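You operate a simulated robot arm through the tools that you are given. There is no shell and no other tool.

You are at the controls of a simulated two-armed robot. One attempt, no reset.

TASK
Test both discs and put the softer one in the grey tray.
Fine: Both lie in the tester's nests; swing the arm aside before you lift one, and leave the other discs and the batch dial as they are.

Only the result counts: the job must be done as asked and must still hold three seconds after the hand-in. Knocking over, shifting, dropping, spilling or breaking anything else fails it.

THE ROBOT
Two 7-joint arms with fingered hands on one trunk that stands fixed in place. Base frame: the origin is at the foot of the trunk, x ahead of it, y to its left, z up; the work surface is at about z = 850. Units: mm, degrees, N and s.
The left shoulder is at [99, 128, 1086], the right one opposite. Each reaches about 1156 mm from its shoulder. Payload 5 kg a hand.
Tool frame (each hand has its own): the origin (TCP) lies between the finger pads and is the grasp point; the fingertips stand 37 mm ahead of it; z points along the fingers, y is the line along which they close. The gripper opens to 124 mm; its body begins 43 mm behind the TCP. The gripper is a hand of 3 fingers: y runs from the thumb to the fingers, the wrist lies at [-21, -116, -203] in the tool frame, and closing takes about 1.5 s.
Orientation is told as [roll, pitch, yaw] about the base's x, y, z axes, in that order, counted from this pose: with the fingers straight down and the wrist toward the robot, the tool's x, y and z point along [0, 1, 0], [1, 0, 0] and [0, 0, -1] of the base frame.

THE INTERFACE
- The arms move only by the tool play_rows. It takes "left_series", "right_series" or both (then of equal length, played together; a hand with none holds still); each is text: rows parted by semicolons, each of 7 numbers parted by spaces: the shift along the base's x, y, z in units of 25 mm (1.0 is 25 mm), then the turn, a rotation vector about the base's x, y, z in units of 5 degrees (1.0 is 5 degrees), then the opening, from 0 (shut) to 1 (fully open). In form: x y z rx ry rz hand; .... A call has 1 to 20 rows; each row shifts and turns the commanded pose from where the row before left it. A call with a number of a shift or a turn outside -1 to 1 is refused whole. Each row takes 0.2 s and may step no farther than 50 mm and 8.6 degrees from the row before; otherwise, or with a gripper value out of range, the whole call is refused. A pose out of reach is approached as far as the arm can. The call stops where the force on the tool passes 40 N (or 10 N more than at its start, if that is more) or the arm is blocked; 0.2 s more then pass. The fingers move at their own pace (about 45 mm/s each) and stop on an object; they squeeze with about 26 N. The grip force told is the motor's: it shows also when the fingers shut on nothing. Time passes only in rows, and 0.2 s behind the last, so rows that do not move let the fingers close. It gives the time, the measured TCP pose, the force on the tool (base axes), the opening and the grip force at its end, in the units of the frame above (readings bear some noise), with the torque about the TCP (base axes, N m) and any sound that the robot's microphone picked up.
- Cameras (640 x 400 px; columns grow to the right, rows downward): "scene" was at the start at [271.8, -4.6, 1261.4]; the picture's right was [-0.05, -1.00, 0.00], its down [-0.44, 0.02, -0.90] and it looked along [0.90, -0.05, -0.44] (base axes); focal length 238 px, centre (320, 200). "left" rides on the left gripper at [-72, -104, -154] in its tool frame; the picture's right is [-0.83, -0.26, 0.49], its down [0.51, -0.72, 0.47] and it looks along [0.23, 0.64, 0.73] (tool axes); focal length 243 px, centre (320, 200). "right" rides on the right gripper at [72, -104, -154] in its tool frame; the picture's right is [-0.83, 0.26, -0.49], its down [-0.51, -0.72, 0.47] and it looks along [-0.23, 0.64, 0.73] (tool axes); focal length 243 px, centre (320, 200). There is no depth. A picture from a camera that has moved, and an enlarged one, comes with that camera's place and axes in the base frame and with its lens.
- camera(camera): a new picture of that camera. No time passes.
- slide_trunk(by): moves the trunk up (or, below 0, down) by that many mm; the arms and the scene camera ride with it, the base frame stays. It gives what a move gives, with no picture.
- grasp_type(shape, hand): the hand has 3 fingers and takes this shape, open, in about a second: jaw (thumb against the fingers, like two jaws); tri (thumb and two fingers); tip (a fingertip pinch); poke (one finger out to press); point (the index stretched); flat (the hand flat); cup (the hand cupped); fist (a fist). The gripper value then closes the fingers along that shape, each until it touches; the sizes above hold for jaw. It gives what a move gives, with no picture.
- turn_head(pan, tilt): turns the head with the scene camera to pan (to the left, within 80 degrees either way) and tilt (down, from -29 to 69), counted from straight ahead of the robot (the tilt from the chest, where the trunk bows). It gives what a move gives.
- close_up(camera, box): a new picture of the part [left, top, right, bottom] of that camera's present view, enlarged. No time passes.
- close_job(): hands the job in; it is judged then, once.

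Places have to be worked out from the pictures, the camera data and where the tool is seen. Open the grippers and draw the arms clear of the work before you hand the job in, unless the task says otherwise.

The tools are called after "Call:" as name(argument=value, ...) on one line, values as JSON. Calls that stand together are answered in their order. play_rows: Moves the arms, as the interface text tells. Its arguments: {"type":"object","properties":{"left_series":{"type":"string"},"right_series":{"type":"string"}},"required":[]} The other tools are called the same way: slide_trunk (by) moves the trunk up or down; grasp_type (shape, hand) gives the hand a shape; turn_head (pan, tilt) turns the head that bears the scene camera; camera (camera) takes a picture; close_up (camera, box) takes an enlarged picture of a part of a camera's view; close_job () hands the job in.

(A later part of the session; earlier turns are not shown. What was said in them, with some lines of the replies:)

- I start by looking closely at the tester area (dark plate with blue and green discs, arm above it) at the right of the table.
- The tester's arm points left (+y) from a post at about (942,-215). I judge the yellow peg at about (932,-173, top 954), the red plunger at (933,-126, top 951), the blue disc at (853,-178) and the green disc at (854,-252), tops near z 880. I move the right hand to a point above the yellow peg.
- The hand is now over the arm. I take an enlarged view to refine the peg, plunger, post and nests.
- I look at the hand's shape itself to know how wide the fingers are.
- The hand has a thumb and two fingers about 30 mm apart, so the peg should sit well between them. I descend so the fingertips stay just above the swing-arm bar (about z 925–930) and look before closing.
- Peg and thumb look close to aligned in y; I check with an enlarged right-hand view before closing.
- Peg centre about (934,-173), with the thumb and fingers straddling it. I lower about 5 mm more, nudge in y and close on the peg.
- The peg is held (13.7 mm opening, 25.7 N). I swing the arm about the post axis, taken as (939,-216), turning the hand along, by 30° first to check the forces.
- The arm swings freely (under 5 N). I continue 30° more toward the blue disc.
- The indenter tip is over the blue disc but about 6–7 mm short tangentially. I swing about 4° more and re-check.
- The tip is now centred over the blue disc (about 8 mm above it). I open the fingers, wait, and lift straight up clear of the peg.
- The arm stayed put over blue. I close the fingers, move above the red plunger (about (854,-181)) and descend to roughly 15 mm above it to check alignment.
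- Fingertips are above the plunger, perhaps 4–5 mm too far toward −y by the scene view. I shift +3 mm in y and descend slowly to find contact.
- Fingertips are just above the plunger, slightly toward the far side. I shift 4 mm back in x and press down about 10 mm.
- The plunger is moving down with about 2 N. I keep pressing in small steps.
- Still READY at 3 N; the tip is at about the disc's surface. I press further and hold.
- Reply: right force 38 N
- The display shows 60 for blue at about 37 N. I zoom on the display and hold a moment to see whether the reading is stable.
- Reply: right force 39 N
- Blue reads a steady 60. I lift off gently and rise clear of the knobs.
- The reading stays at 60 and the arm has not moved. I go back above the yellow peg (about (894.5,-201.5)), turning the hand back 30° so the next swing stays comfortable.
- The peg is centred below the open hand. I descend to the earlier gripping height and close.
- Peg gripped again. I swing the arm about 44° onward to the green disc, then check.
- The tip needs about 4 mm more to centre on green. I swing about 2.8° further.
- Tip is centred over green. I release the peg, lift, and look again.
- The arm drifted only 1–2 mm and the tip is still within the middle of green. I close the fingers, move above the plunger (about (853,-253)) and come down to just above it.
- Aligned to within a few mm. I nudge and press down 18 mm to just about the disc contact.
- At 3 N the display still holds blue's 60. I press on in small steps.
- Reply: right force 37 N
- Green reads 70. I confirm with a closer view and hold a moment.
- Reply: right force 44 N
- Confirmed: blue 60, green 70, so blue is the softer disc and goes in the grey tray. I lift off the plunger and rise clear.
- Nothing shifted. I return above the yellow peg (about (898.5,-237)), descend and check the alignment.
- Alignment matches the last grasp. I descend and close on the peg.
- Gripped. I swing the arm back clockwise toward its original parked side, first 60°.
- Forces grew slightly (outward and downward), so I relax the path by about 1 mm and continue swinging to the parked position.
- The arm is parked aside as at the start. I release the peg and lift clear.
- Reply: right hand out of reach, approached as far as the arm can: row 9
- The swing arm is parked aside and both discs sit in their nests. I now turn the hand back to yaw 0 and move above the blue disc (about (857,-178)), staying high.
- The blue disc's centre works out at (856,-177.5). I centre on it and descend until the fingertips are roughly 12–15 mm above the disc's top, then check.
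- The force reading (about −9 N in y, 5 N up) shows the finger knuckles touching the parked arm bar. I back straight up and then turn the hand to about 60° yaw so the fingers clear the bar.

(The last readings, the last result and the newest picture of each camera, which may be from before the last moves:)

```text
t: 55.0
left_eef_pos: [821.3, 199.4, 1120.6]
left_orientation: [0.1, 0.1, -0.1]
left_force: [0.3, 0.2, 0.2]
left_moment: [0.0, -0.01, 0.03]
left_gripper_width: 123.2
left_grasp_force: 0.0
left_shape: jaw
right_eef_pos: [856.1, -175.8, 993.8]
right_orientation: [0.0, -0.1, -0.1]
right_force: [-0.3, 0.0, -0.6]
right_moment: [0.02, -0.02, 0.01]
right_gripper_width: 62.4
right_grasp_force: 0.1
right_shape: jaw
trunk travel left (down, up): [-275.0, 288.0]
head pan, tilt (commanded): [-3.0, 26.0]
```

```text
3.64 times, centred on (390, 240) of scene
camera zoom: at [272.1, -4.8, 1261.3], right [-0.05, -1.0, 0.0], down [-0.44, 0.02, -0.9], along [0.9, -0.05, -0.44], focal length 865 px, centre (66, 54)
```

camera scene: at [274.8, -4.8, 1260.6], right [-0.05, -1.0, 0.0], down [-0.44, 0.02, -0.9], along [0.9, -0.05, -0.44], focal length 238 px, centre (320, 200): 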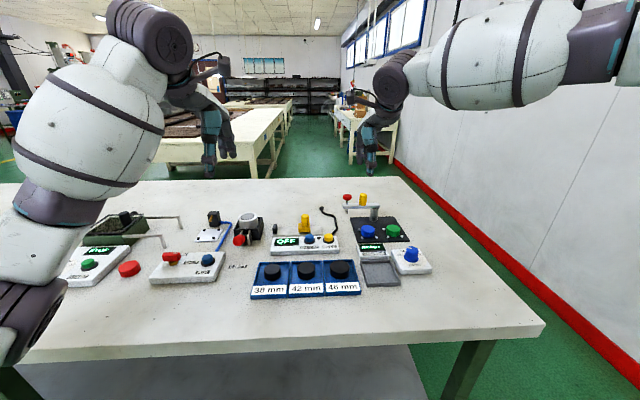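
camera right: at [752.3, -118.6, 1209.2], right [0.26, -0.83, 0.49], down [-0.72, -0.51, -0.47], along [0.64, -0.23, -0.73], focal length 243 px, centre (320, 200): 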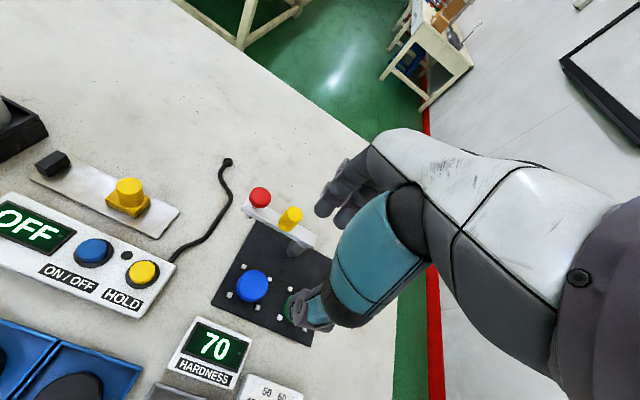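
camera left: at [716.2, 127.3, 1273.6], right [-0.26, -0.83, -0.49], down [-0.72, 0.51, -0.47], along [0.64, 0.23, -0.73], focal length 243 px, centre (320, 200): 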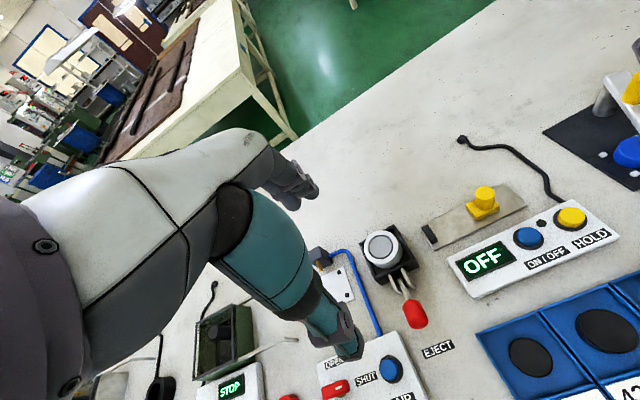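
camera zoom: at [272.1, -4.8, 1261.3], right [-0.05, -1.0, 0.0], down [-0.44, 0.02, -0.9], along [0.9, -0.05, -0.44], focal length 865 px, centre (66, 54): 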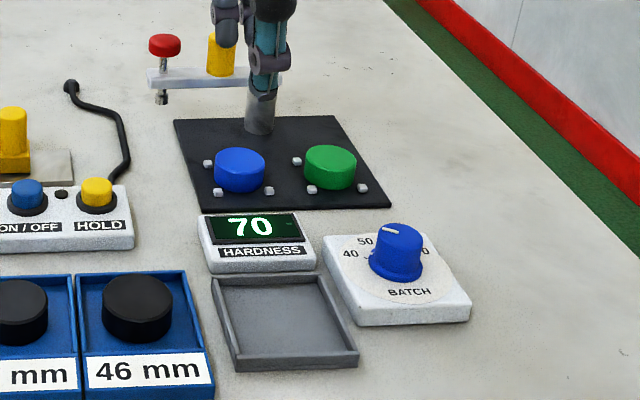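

Nothing was disturbed. I rise a little, turn the hand to 60° yaw over the blue disc, and set a 62 mm opening.

Call:
play_rows(right_series="0 0 0.8 0 0 0 0.5; 0 0 0.4 0 0 1 0.5; 0 0 0 0 0 1 0.5; 0 0 0 0 0 1 0.5; 0 0 0 0 0 1 0.5; 0 0 0 0 0 1 0.5; 0 0 0 0 0 1 0.5; 0 0 0 0 0 1 0.5; 0 0 0 0 0 1 0.5; 0 0 0 0 0 1 0.5; 0 0 0 0 0 1 0.5; 0 0 0 0 0 1 0.5; 0 0 0 0 0 1 0.5; 0 0 0 0 0 0 0.5")

Call:
close_up(camera="right", box=[200, 190, 400, 340])

Call:
close_up(camera="scene", box=[345, 145, 425, 245])

```text
t: 58.0
left_eef_pos: [820.4, 199.1, 1121.3]
left_orientation: [0.1, 0.0, 0.0]
left_force: [-0.4, -0.8, 0.1]
left_moment: [-0.03, 0.01, 0.02]
left_gripper_width: 123.4
left_grasp_force: 0.1
left_shape: jaw
right_eef_pos: [856.9, -176.5, 1023.8]
right_orientation: [0.0, 0.0, 59.9]
right_force: [-0.6, -0.1, -0.5]
right_moment: [-0.03, 0.0, 0.01]
right_gripper_width: 62.6
right_grasp_force: 0.1
right_shape: jaw
trunk travel left (down, up): [-275.0, 288.0]
head pan, tilt (commanded): [-3.0, 26.0]
```

```text
2.67 times, centred on (300, 265) of right
camera zoom: at [741.8, -230.9, 1176.3], right [0.85, -0.19, 0.49], down [0.08, -0.88, -0.47], along [0.52, 0.44, -0.73], focal length 647 px, centre (373, 27)
```

zoom: 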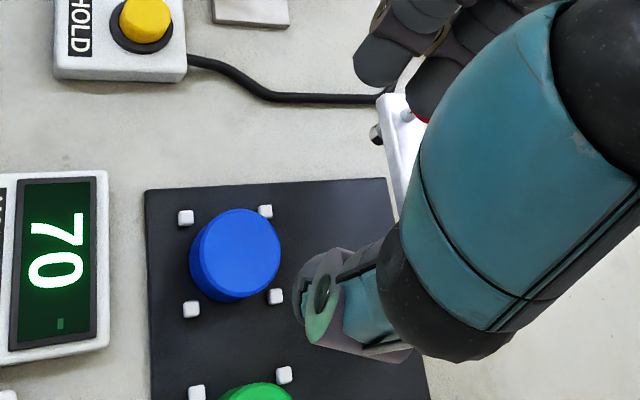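

```text
4.00 times, centred on (385, 195) of scene
camera zoom: at [271.6, -4.6, 1261.4], right [-0.05, -1.0, 0.0], down [-0.44, 0.02, -0.9], along [0.9, -0.05, -0.44], focal length 952 px, centre (60, 220)
```

zoom: 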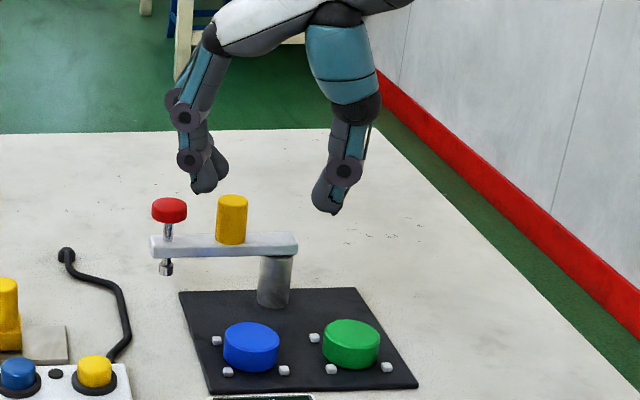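

The disc is centred under the hand. For more room from the plunger I turn 7° further, then descend to just above the disc's top and check forces.

Call:
play_rows(right_series="-0.03 -0.02 0 0 0 0.7 0.5; -0.03 -0.02 0 0 0 0.7 0.5; 0 0 -0.8 0 0 0 0.5; 0 0 -0.8 0 0 0 0.5; 0 0 -0.8 0 0 0 0.5; 0 0 -0.8 0 0 0 0.5; 0 0 -0.6 0 0 0 0.5; 0 0 -0.3 0 0 0 0.5; 0 0 0 0 0 0 0.5; 0 0 0 0 0 0 0.5")

Call:
close_up(camera="scene", box=[345, 165, 425, 245])

Call:
close_up(camera="right", box=[240, 180, 400, 310])

Call:
close_up(camera="left", box=[540, 30, 640, 190])

```text
t: 60.2
left_eef_pos: [820.3, 199.6, 1120.8]
left_orientation: [0.0, 0.0, 0.0]
left_force: [0.0, 0.8, 0.3]
left_moment: [0.03, 0.05, 0.03]
left_gripper_width: 123.4
left_grasp_force: 0.1
left_shape: jaw
right_eef_pos: [854.4, -176.4, 920.3]
right_orientation: [0.0, -0.1, 67.0]
right_force: [0.1, 0.0, -0.2]
right_moment: [0.0, 0.01, -0.05]
right_gripper_width: 62.2
right_grasp_force: 0.2
right_shape: jaw
trunk travel left (down, up): [-275.0, 288.0]
head pan, tilt (commanded): [-3.0, 26.0]
```

```text
5.00 times, centred on (385, 205) of scene
camera zoom: at [271.9, -4.6, 1261.4], right [-0.05, -1.0, 0.0], down [-0.44, 0.02, -0.9], along [0.9, -0.05, -0.44], focal length 1190 px, centre (-5, 175)
```

zoom: 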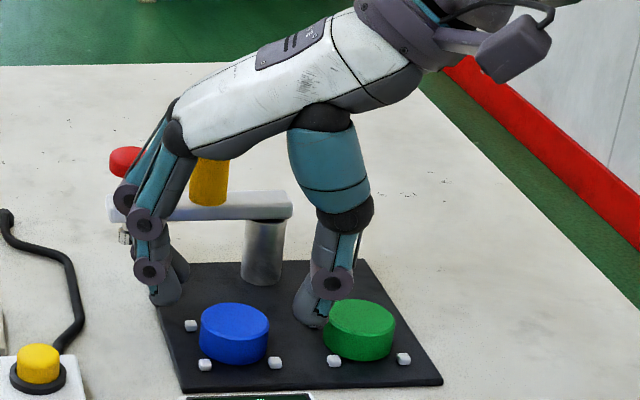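

```text
3.08 times, centred on (320, 245) of right
camera zoom: at [747.9, -245.4, 1072.7], right [0.87, -0.09, 0.49], down [0.18, -0.86, -0.47], along [0.47, 0.5, -0.73], focal length 746 px, centre (320, 62)
```

zoom: 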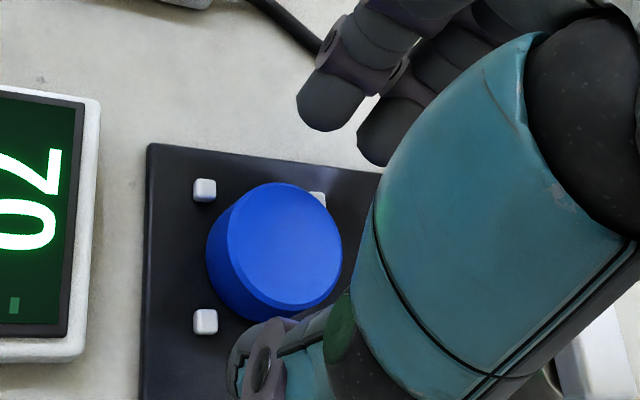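

```text
2.50 times, centred on (590, 110) of left
camera zoom: at [716.3, 127.2, 1273.6], right [-0.26, -0.83, -0.49], down [-0.72, 0.51, -0.47], along [0.64, 0.23, -0.73], focal length 606 px, centre (-355, 425)
```

zoom: 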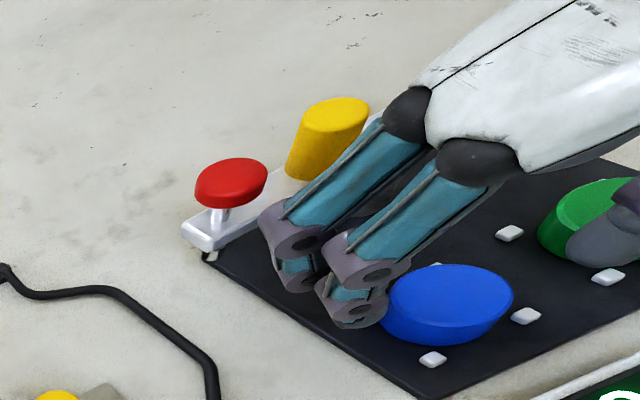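

No contact now, thumb about 10 mm clear of green and fingers well clear of the arm. I fine-centre and lower to fingertips about z 867, then check.

Call:
play_rows(right_series="0.06 -0.05 -0.16 0 0 0 0.5; 0 0 -0.16 0 0 0 0.5; 0 0 -0.16 0 0 0 0.5; 0 0 -0.16 0 0 0 0.5; 0 0 0 0 0 0 0.5; 0 0 0 0 0 0 0.5")

Call:
close_up(camera="scene", box=[355, 195, 405, 245])

Call:
close_up(camera="right", box=[240, 180, 400, 310])

```text
t: 61.6
left_eef_pos: [821.2, 200.9, 1120.2]
left_orientation: [0.0, 0.1, -0.1]
left_force: [-0.7, -0.4, 0.7]
left_moment: [0.0, 0.03, 0.0]
left_gripper_width: 123.9
left_grasp_force: 0.0
left_shape: jaw
right_eef_pos: [856.7, -178.4, 903.5]
right_orientation: [0.0, 0.0, 66.9]
right_force: [-0.5, -0.7, -1.0]
right_moment: [0.02, 0.02, 0.01]
right_gripper_width: 62.4
right_grasp_force: 0.0
right_shape: jaw
trunk travel left (down, up): [-275.0, 288.0]
head pan, tilt (commanded): [-3.0, 26.0]
```

```text
8.00 times, centred on (380, 220) of scene
camera zoom: at [271.9, -4.6, 1261.4], right [-0.05, -1.0, 0.0], down [-0.44, 0.02, -0.9], along [0.9, -0.05, -0.44], focal length 1904 px, centre (-160, 40)
```

zoom: 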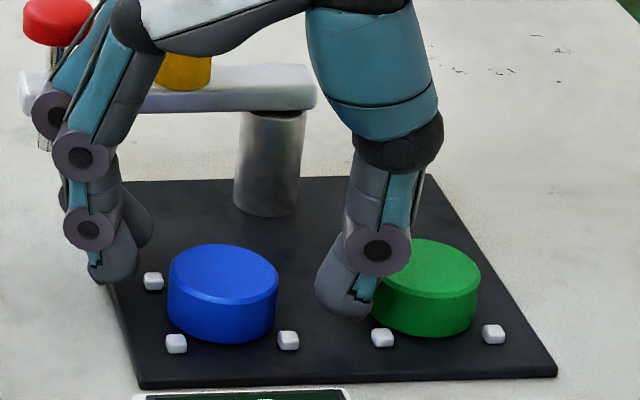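

```text
3.08 times, centred on (320, 245) of right
camera zoom: at [749.0, -247.0, 1057.1], right [0.87, -0.09, 0.49], down [0.18, -0.86, -0.47], along [0.47, 0.5, -0.73], focal length 746 px, centre (320, 62)
```

zoom: 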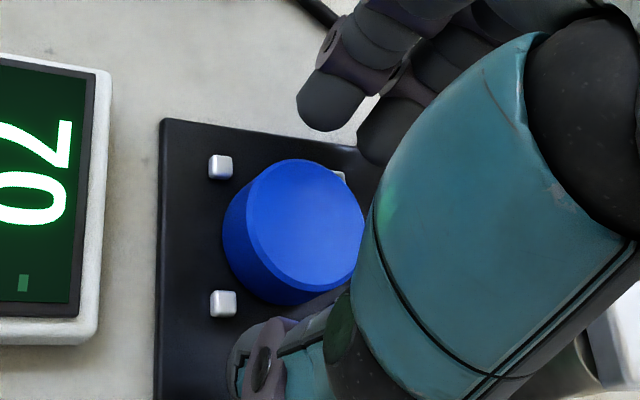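

Fingertips are at z 866.5, about 9 mm above the tester plate (≈857.5); the nest pins rise about 4 mm. I lower 3 mm more and close on the blue disc.

Call:
play_rows(right_series="0 0 -0.12 0 0 0 0.5; 0 0 0 0 0 0 0.4; 0 0 0 0 0 0 0.3; 0 0 0 0 0 0 0.2; 0 0 0 0 0 0 0; 0 0 0 0 0 0 0; 0 0 0 0 0 0 0; 0 0 0 0 0 0 0; 0 0 0 0 0 0 0")

Call:
close_up(camera="scene", box=[355, 195, 405, 245])

Call:
close_up(camera="right", box=[240, 180, 400, 310])

Call:
close_up(camera="left", box=[560, 80, 640, 190])

```text
t: 63.6
left_eef_pos: [820.2, 200.2, 1121.1]
left_orientation: [0.0, 0.0, 0.0]
left_force: [0.1, -0.1, -0.3]
left_moment: [-0.01, 0.03, 0.02]
left_gripper_width: 123.6
left_grasp_force: 0.1
left_shape: jaw
right_eef_pos: [856.6, -176.2, 901.2]
right_orientation: [0.1, 0.0, 66.9]
right_force: [-0.6, 0.0, 0.2]
right_moment: [0.03, -0.01, 0.0]
right_gripper_width: 31.6
right_grasp_force: 26.0
right_shape: jaw
trunk travel left (down, up): [-275.0, 288.0]
head pan, tilt (commanded): [-3.0, 26.0]
```

```text
8.00 times, centred on (380, 220) of scene
camera zoom: at [271.9, -4.6, 1261.3], right [-0.05, -1.0, 0.0], down [-0.44, 0.02, -0.9], along [0.9, -0.05, -0.44], focal length 1904 px, centre (-160, 40)
```

zoom: 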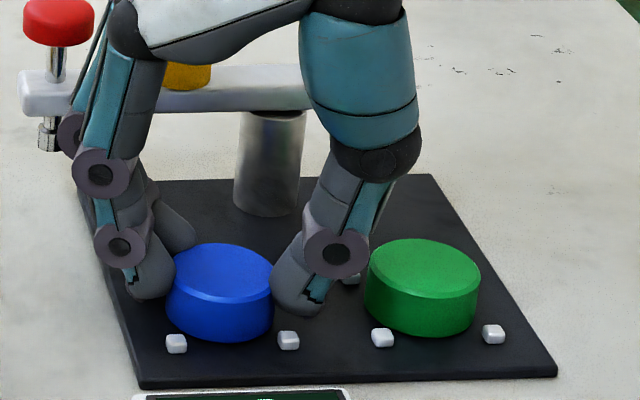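

```text
3.08 times, centred on (320, 245) of right
camera zoom: at [748.8, -246.1, 1054.2], right [0.87, -0.09, 0.49], down [0.18, -0.86, -0.47], along [0.47, 0.5, -0.73], focal length 746 px, centre (320, 62)
```

zoom: 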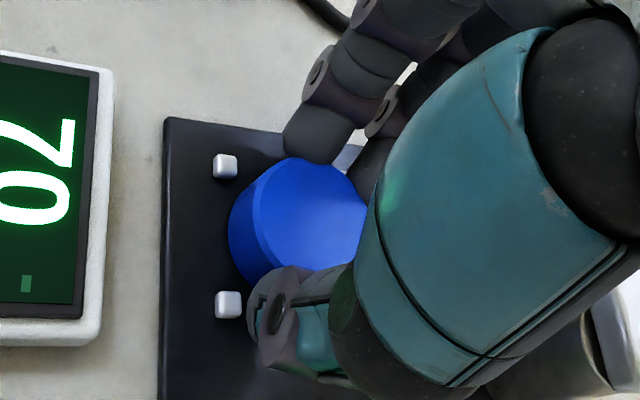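

```text
3.64 times, centred on (600, 135) of left
camera zoom: at [716.3, 127.2, 1273.6], right [-0.26, -0.83, -0.49], down [-0.72, 0.51, -0.47], along [0.64, 0.23, -0.73], focal length 882 px, centre (-698, 436)
```

zoom: 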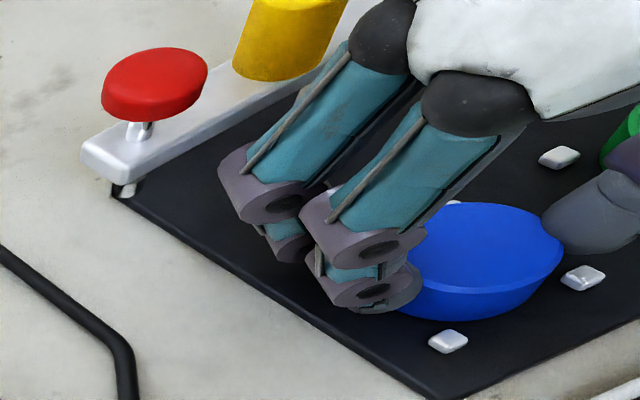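

The disc is held (31.6 mm, 26 N) with the fingertips low on its side. I lift slowly about 15 mm and verify that it comes along.

Call:
play_rows(right_series="0 0 0.1 0 0 0 0; 0 0 0.2 0 0 0 0; 0 0 0.3 0 0 0 0; 0 0 0 0 0 0 0")

Call:
close_up(camera="scene", box=[355, 195, 405, 245])

Call:
close_up(camera="left", box=[560, 80, 640, 190])

```text
t: 64.6
left_eef_pos: [820.1, 199.6, 1120.0]
left_orientation: [0.2, -0.1, -0.1]
left_force: [0.3, 0.5, -0.8]
left_moment: [0.02, -0.02, -0.02]
left_gripper_width: 123.6
left_grasp_force: 0.0
left_shape: jaw
right_eef_pos: [856.6, -178.7, 916.9]
right_orientation: [0.0, 0.0, 66.9]
right_force: [0.2, -0.4, -0.2]
right_moment: [0.03, -0.01, 0.0]
right_gripper_width: 31.6
right_grasp_force: 25.5
right_shape: jaw
trunk travel left (down, up): [-275.0, 288.0]
head pan, tilt (commanded): [-3.0, 26.0]
```

```text
8.00 times, centred on (380, 220) of scene
camera zoom: at [272.0, -4.6, 1261.3], right [-0.05, -1.0, 0.0], down [-0.44, 0.02, -0.9], along [0.9, -0.05, -0.44], focal length 1904 px, centre (-160, 40)
```

zoom: 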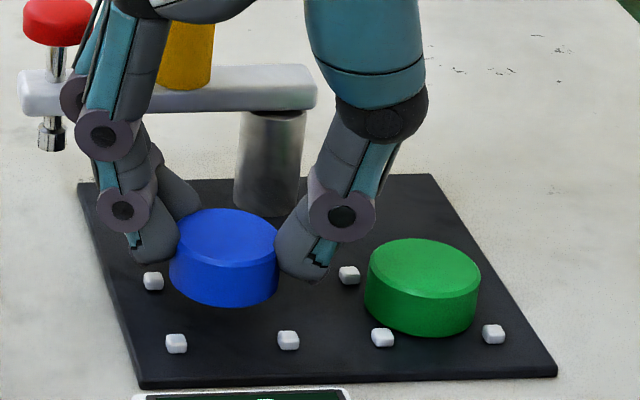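

```text
3.64 times, centred on (600, 135) of left
camera zoom: at [716.5, 127.1, 1273.5], right [-0.26, -0.83, -0.49], down [-0.72, 0.51, -0.47], along [0.64, 0.23, -0.73], focal length 882 px, centre (-698, 436)
```

zoom: 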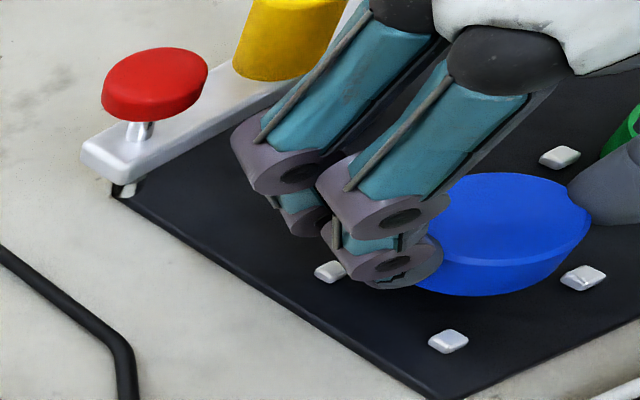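

The disc is lifted level. I raise it to about z 1000 and carry it back toward the grey tray at about (697,-172).

Call:
play_rows(right_series="0 0 0.5 0 0 0 0; 0 0 0.8 0 0 0 0; 0 0 0.9 0 0 0 0; 0 0 0.9 0 0 0 0; -0.3 0 0.2 0 0 0 0; -0.6 0 0 0 0 0 0; -0.7 0 0 0 0 0 0; -0.7 0 0 0 0 0 0; -0.7 0 0 0 0 0 0; -0.7 0 0 0 0 0 0; -0.7 0 0 0 0 0 0; -0.7 0 0 0 0 0 0; -0.6 0 0 0 0 0 0; -0.4 0 0 0 0 0 0; 0 0 0 0 0 0 0; 0 0 0 0 0 0 0")

Call:
camera(camera="scene")

Call:
camera(camera="right")

Call:
close_up(camera="scene", box=[335, 175, 445, 300])

```text
t: 68.0
left_eef_pos: [820.4, 200.3, 1120.4]
left_orientation: [0.0, 0.1, 0.0]
left_force: [-0.8, 0.2, 0.7]
left_moment: [0.0, 0.0, 0.0]
left_gripper_width: 123.6
left_grasp_force: 0.1
left_shape: jaw
right_eef_pos: [703.8, -178.3, 998.4]
right_orientation: [0.0, 0.0, 66.9]
right_force: [1.0, 0.0, -0.4]
right_moment: [0.0, 0.0, 0.03]
right_gripper_width: 31.5
right_grasp_force: 25.5
right_shape: jaw
trunk travel left (down, up): [-275.0, 288.0]
head pan, tilt (commanded): [-3.0, 26.0]
```

```text
taken
camera scene: at [271.8, -4.6, 1261.4], right [-0.05, -1.0, 0.0], down [-0.44, 0.02, -0.9], along [0.9, -0.05, -0.44], focal length 238 px, centre (320, 200)
```

scene: 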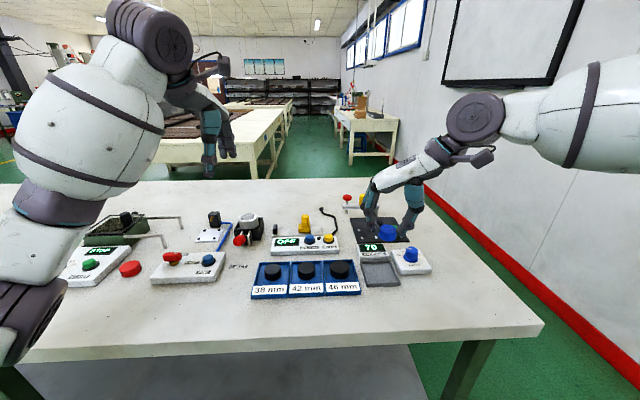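

```text
taken
camera right: at [596.5, -246.8, 1152.0], right [0.87, -0.09, 0.49], down [0.18, -0.86, -0.47], along [0.47, 0.5, -0.73], focal length 243 px, centre (320, 200)
```

right: 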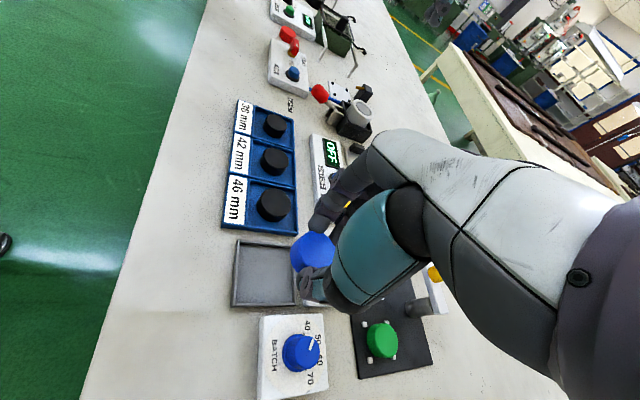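

```text
3.20 times, centred on (390, 238) of scene
camera zoom: at [271.8, -4.6, 1261.4], right [-0.05, -1.0, 0.0], down [-0.44, 0.02, -0.9], along [0.9, -0.05, -0.44], focal length 762 px, centre (96, 80)
```

zoom: 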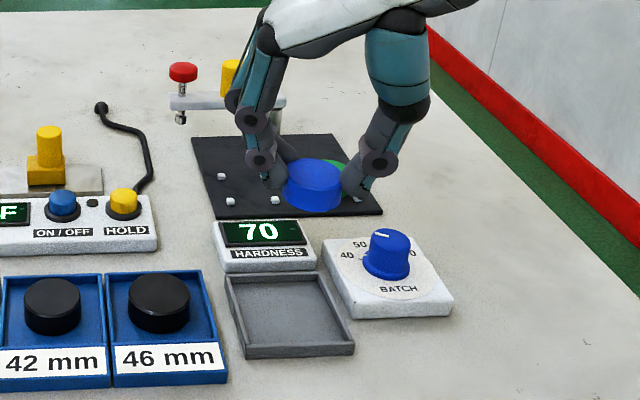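

Scene and hand views both put the tray centre at about (697.5,-168.5), roughly 79×75 mm. I check where the disc sits relative to the TCP.

Call:
close_up(camera="right", box=[220, 200, 360, 320])

Call:
close_up(camera="scene", box=[360, 200, 420, 290])

```text
3.33 times, centred on (290, 260) of right
camera zoom: at [596.5, -246.8, 1152.0], right [0.87, -0.09, 0.49], down [0.18, -0.86, -0.47], along [0.47, 0.5, -0.73], focal length 809 px, centre (420, 0)
```

zoom: 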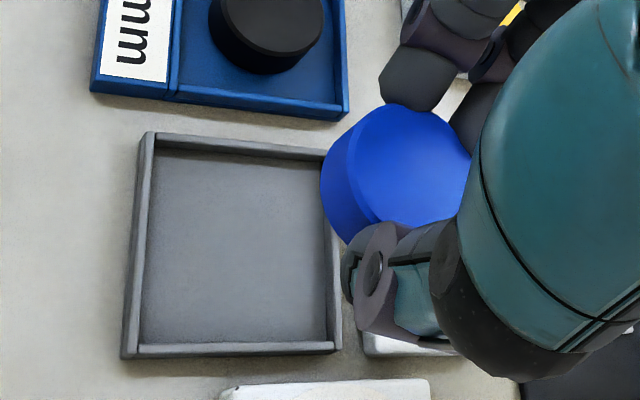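

```text
4.44 times, centred on (390, 245) of scene
camera zoom: at [271.8, -4.6, 1261.4], right [-0.05, -1.0, 0.0], down [-0.44, 0.02, -0.9], along [0.9, -0.05, -0.44], focal length 1058 px, centre (9, 0)
```

zoom: 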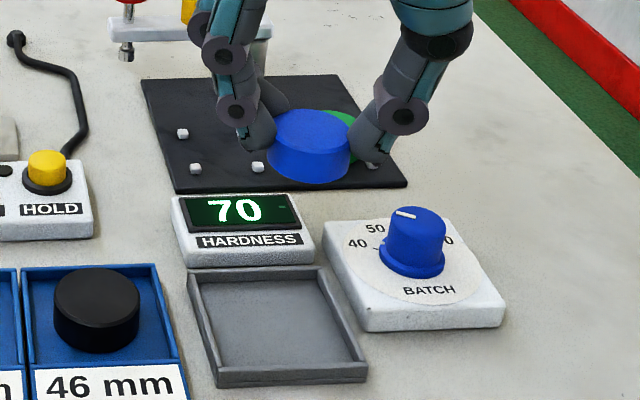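

The disc is about (+4,0) from the TCP. I turn the hand to 45° so thumb and fingers lie along the tray's diagonal (clear of the dial box and display), centre it at about (693,-167), and lower to z 930.

Call:
play_rows(right_series="-0.086 0.09 0 0 0 -0.88 0; -0.086 0.09 0 0 0 -0.88 0; -0.086 0.09 0 0 0 -0.88 0; -0.086 0.09 0 0 0 -0.88 0; -0.086 0.09 0 0 0 -0.88 0; 0 0 -0.68 0 0 0 0; 0 0 -0.68 0 0 0 0; 0 0 -0.68 0 0 0 0; 0 0 -0.68 0 0 0 0; 0 0 0 0 0 0 0; 0 0 0 0 0 0 0")

Call:
close_up(camera="scene", box=[345, 205, 435, 295])

Call:
close_up(camera="right", box=[220, 180, 400, 320])

```text
t: 70.4
left_eef_pos: [819.9, 199.7, 1119.9]
left_orientation: [-0.1, 0.0, 0.1]
left_force: [-0.3, -0.6, -0.6]
left_moment: [-0.02, -0.03, -0.01]
left_gripper_width: 123.7
left_grasp_force: 0.0
left_shape: jaw
right_eef_pos: [693.6, -167.5, 930.6]
right_orientation: [0.0, 0.0, 44.9]
right_force: [0.0, 0.6, -0.8]
right_moment: [0.01, 0.04, -0.01]
right_gripper_width: 31.6
right_grasp_force: 26.2
right_shape: jaw
trunk travel left (down, up): [-275.0, 288.0]
head pan, tilt (commanded): [-3.0, 26.0]
```

```text
4.44 times, centred on (390, 250) of scene
camera zoom: at [272.1, -4.7, 1261.3], right [-0.05, -1.0, 0.0], down [-0.44, 0.02, -0.9], along [0.9, -0.05, -0.44], focal length 1058 px, centre (9, -22)
```

zoom: 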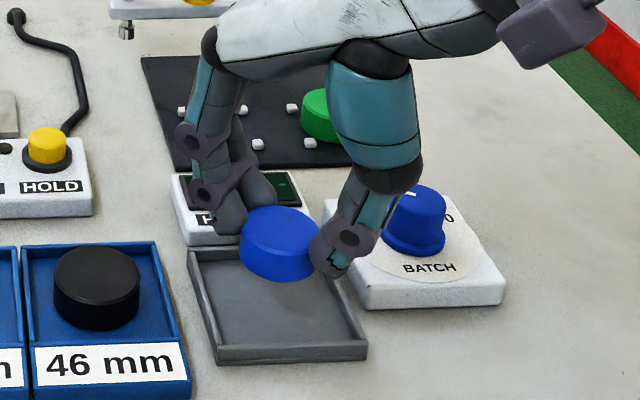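

```text
2.86 times, centred on (310, 250) of right
camera zoom: at [569.5, -191.3, 1084.4], right [0.77, -0.4, 0.49], down [-0.15, -0.87, -0.47], along [0.62, 0.29, -0.73], focal length 693 px, centre (349, 57)
```

zoom: 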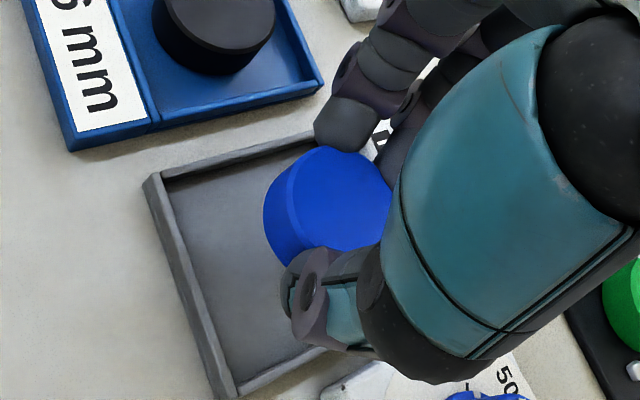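

Disc centre reads about (699,-166), inside the tray outline. I lower to TCP z ≈ 903 and look at the gap.

Call:
play_rows(right_series="-0.04 -0.04 -0.3 0 0 0 0; 0 0 -0.3 0 0 0 0; 0 0 -0.3 0 0 0 0; 0 0 -0.2 0 0 0 0; 0 0 0 0 0 0 0; 0 0 0 0 0 0 0")

Call:
close_up(camera="scene", box=[355, 235, 415, 295])

Call:
close_up(camera="right", box=[240, 180, 380, 300])

```text
t: 71.8
left_eef_pos: [820.8, 199.4, 1119.4]
left_orientation: [0.0, 0.0, -0.1]
left_force: [-0.4, 0.4, 0.0]
left_moment: [0.0, 0.01, 0.04]
left_gripper_width: 123.8
left_grasp_force: 0.1
left_shape: jaw
right_eef_pos: [692.7, -168.4, 902.2]
right_orientation: [0.0, -0.1, 44.9]
right_force: [-0.9, 0.5, -0.6]
right_moment: [-0.01, -0.01, 0.02]
right_gripper_width: 31.4
right_grasp_force: 26.5
right_shape: jaw
trunk travel left (down, up): [-275.0, 288.0]
head pan, tilt (commanded): [-3.0, 26.0]
```

```text
6.67 times, centred on (385, 265) of scene
camera zoom: at [271.9, -4.6, 1261.3], right [-0.05, -1.0, 0.0], down [-0.44, 0.02, -0.9], along [0.9, -0.05, -0.44], focal length 1586 px, centre (-113, -233)
```

zoom: 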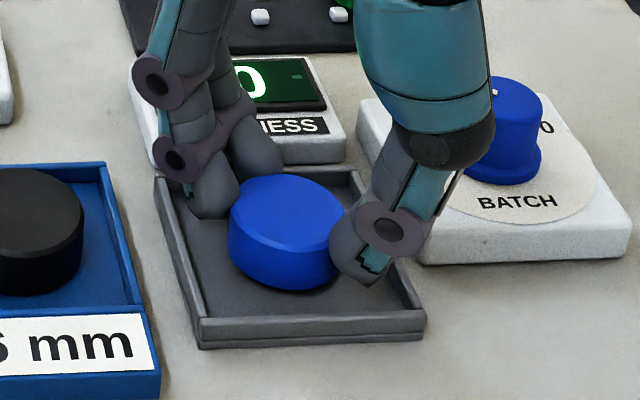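

```text
3.33 times, centred on (310, 240) of right
camera zoom: at [568.0, -191.7, 1056.1], right [0.77, -0.4, 0.49], down [-0.15, -0.87, -0.47], along [0.62, 0.29, -0.73], focal length 809 px, centre (353, 67)
```

zoom: 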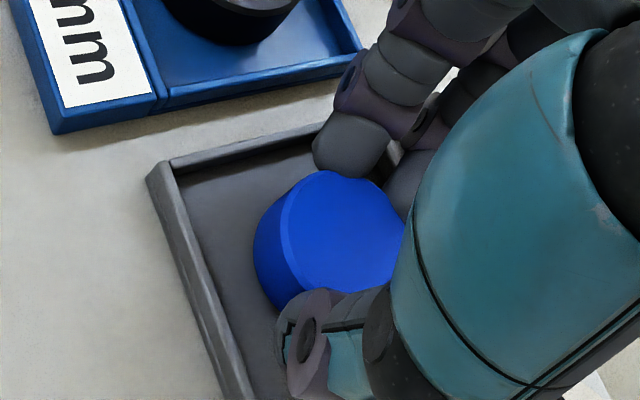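

The disc is inside the tray a few mm above the floor, fingertips just above the rim. I lower 2.5 mm more, watching the force.

Call:
play_rows(right_series="0 -0.04 -0.05 0 0 0 0; 0 0 -0.05 0 0 0 0; 0 0 0 0 0 0 0")

Call:
close_up(camera="scene", box=[355, 235, 415, 295])

```text
t: 72.6
left_eef_pos: [821.1, 199.9, 1120.0]
left_orientation: [0.0, -0.1, 0.0]
left_force: [0.2, -0.4, 0.1]
left_moment: [0.0, -0.01, -0.01]
left_gripper_width: 123.5
left_grasp_force: 0.1
left_shape: jaw
right_eef_pos: [693.4, -169.1, 900.5]
right_orientation: [-0.1, -0.1, 44.9]
right_force: [0.4, 0.6, -0.7]
right_moment: [0.0, -0.02, 0.0]
right_gripper_width: 31.8
right_grasp_force: 25.4
right_shape: jaw
trunk travel left (down, up): [-275.0, 288.0]
head pan, tilt (commanded): [-3.0, 26.0]
```

```text
6.67 times, centred on (385, 265) of scene
camera zoom: at [271.8, -4.6, 1261.4], right [-0.05, -1.0, 0.0], down [-0.44, 0.02, -0.9], along [0.9, -0.05, -0.44], focal length 1586 px, centre (-113, -233)
```

zoom: 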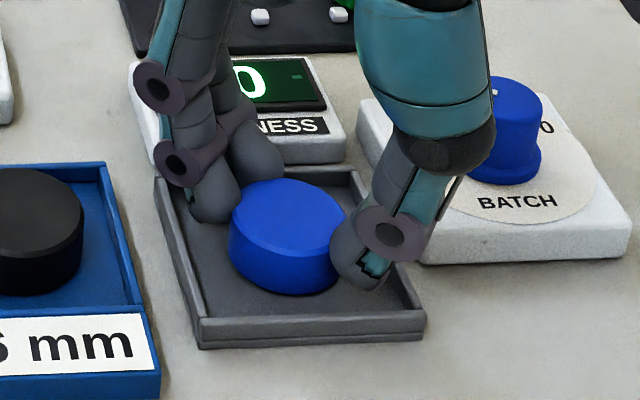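

No contact yet, the disc is only a few mm above the tray floor. I open gently to about 46 mm so the disc settles, keeping clear of the walls.

Call:
play_rows(right_series="0 0 0 0 0 0 0.28; 0 0 0 0 0 0 0.3; 0 0 0 0 0 0 0.33; 0 0 0 0 0 0 0.36; 0 0 0 0 0 0 0.38; 0 0 0 0 0 0 0.38")

Call:
close_up(camera="scene", box=[355, 235, 415, 295])

Call:
close_up(camera="right", box=[240, 180, 380, 300])

```text
t: 74.0
left_eef_pos: [820.5, 199.5, 1119.7]
left_orientation: [0.0, -0.1, 0.1]
left_force: [0.7, 0.2, 0.4]
left_moment: [0.0, -0.03, -0.01]
left_gripper_width: 123.6
left_grasp_force: 0.1
left_shape: jaw
right_eef_pos: [693.1, -169.1, 901.3]
right_orientation: [0.0, 0.0, 44.9]
right_force: [0.2, 0.7, -0.1]
right_moment: [-0.01, 0.0, -0.02]
right_gripper_width: 46.8
right_grasp_force: 0.1
right_shape: jaw
trunk travel left (down, up): [-275.0, 288.0]
head pan, tilt (commanded): [-3.0, 26.0]
```

```text
6.67 times, centred on (385, 265) of scene
camera zoom: at [271.9, -4.6, 1261.4], right [-0.05, -1.0, 0.0], down [-0.44, 0.02, -0.9], along [0.9, -0.05, -0.44], focal length 1586 px, centre (-113, -233)
```

zoom: 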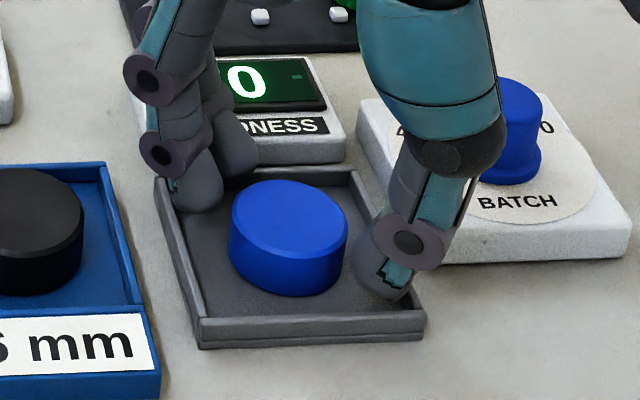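

```text
3.33 times, centred on (310, 240) of right
camera zoom: at [568.2, -192.3, 1053.9], right [0.77, -0.4, 0.49], down [-0.15, -0.87, -0.47], along [0.62, 0.29, -0.73], focal length 809 px, centre (353, 67)
```

zoom: 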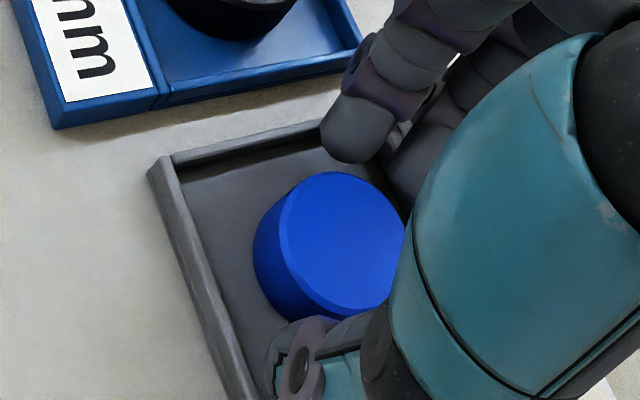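

The disc lies flat in the tray and the fingers are clear of it. I lift straight up, then draw the right arm back to its side.

Call:
play_rows(right_series="0 0 0.3 0 0 0 0.38; 0 0 0.6 0 0 0 0.38; 0 0 0.9 0 0 0 0.38; 0 0 0.9 0 0 0 0.38; 0 0 0.9 0 0 0 0.5; 0 0 0.9 0 0 0 0.6; 0 0 0.9 0 0 0 0.8; 0 0 0.9 0 0 0 1; -0.1 -0.8 0.6 0 0 -1 1; -0.1 -0.8 0.6 0 0 -1 1; -0.1 -0.8 0.6 0 0 -1 1; -0.1 -0.8 0.6 0 0 -1 1; -0.1 -0.8 0.6 0 0 -1 1; -0.1 -0.8 0.3 0 0 -1 1; -0.1 -0.8 0 0 0 -1 1; -0.1 -0.8 0 0 0 -1 1; 0 -0.8 0 0 0 -1 1; 0 -0.8 0 0 0 0 1; 0 0 0 0 0 0 1")

Call:
camera(camera="scene")

Call:
close_up(camera="scene", box=[330, 180, 450, 300])

Call:
camera(camera="right")

```text
t: 78.0
left_eef_pos: [820.1, 200.3, 1119.0]
left_orientation: [0.0, 0.0, 0.0]
left_force: [0.6, 0.1, -0.5]
left_moment: [-0.03, 0.03, 0.01]
left_gripper_width: 123.4
left_grasp_force: 0.0
left_shape: jaw
right_eef_pos: [672.4, -369.5, 1140.3]
right_orientation: [0.1, 0.0, -0.1]
right_force: [-0.1, -0.2, -0.8]
right_moment: [-0.02, 0.0, -0.01]
right_gripper_width: 123.7
right_grasp_force: 0.0
right_shape: jaw
trunk travel left (down, up): [-275.0, 288.0]
head pan, tilt (commanded): [-3.0, 26.0]
```

```text
taken
camera scene: at [271.9, -3.8, 1261.4], right [-0.05, -1.0, 0.0], down [-0.44, 0.02, -0.9], along [0.9, -0.05, -0.44], focal length 238 px, centre (320, 200)
```

scene: 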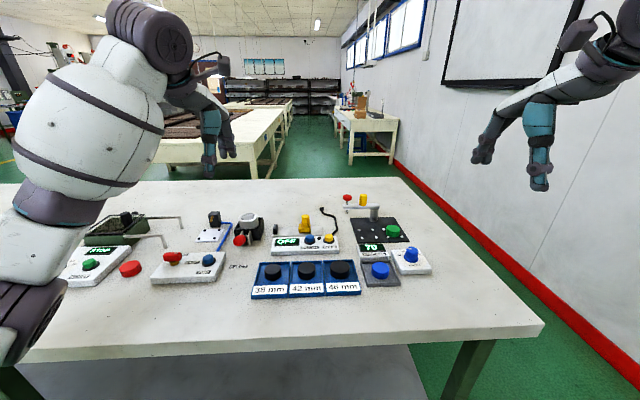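

```text
3.33 times, centred on (390, 240) of scene
camera zoom: at [271.9, -3.8, 1261.4], right [-0.05, -1.0, 0.0], down [-0.44, 0.02, -0.9], along [0.9, -0.05, -0.44], focal length 793 px, centre (87, 67)
```

zoom: 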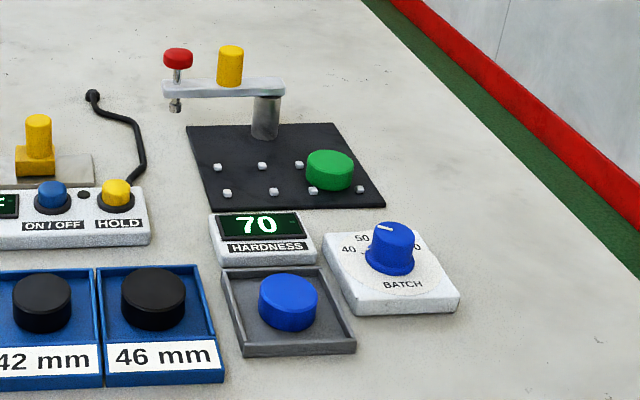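

```text
taken
camera right: at [569.2, -297.4, 1294.5], right [0.26, -0.83, 0.49], down [-0.72, -0.51, -0.47], along [0.64, -0.23, -0.73], focal length 243 px, centre (320, 200)
```

right: 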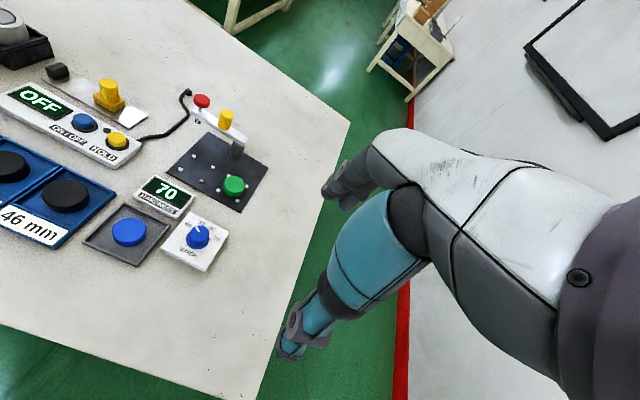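

The blue disc (60, softer than green's 70) rests in the grey tray. Green is still in its nest, the dial and other discs are unchanged, and the swing arm is parked aside. Both hands are open and clear, so I hand the job in.

Call:
close_job()

```text
The job is handed in.
```

I tested both discs and put the softer one, blue, in the grey tray. Blue read 60 on the tester and green read 70, each steady while held.

- **Left as they were:** Green is still in its nest. The black discs and the batch dial look unchanged in the final pictures.
- **Tester arm:** It is parked aside, close to where it started. While I was first lowering the hand over blue, the fingers touched the parked arm lightly (about 10 N). I backed off and came in from another angle, and the arm did not shift.
- **At hand-in:** The disc was lying flat in the tray, and both hands were open and clear of the work.

The job is handed in; I have no result back from the judging.
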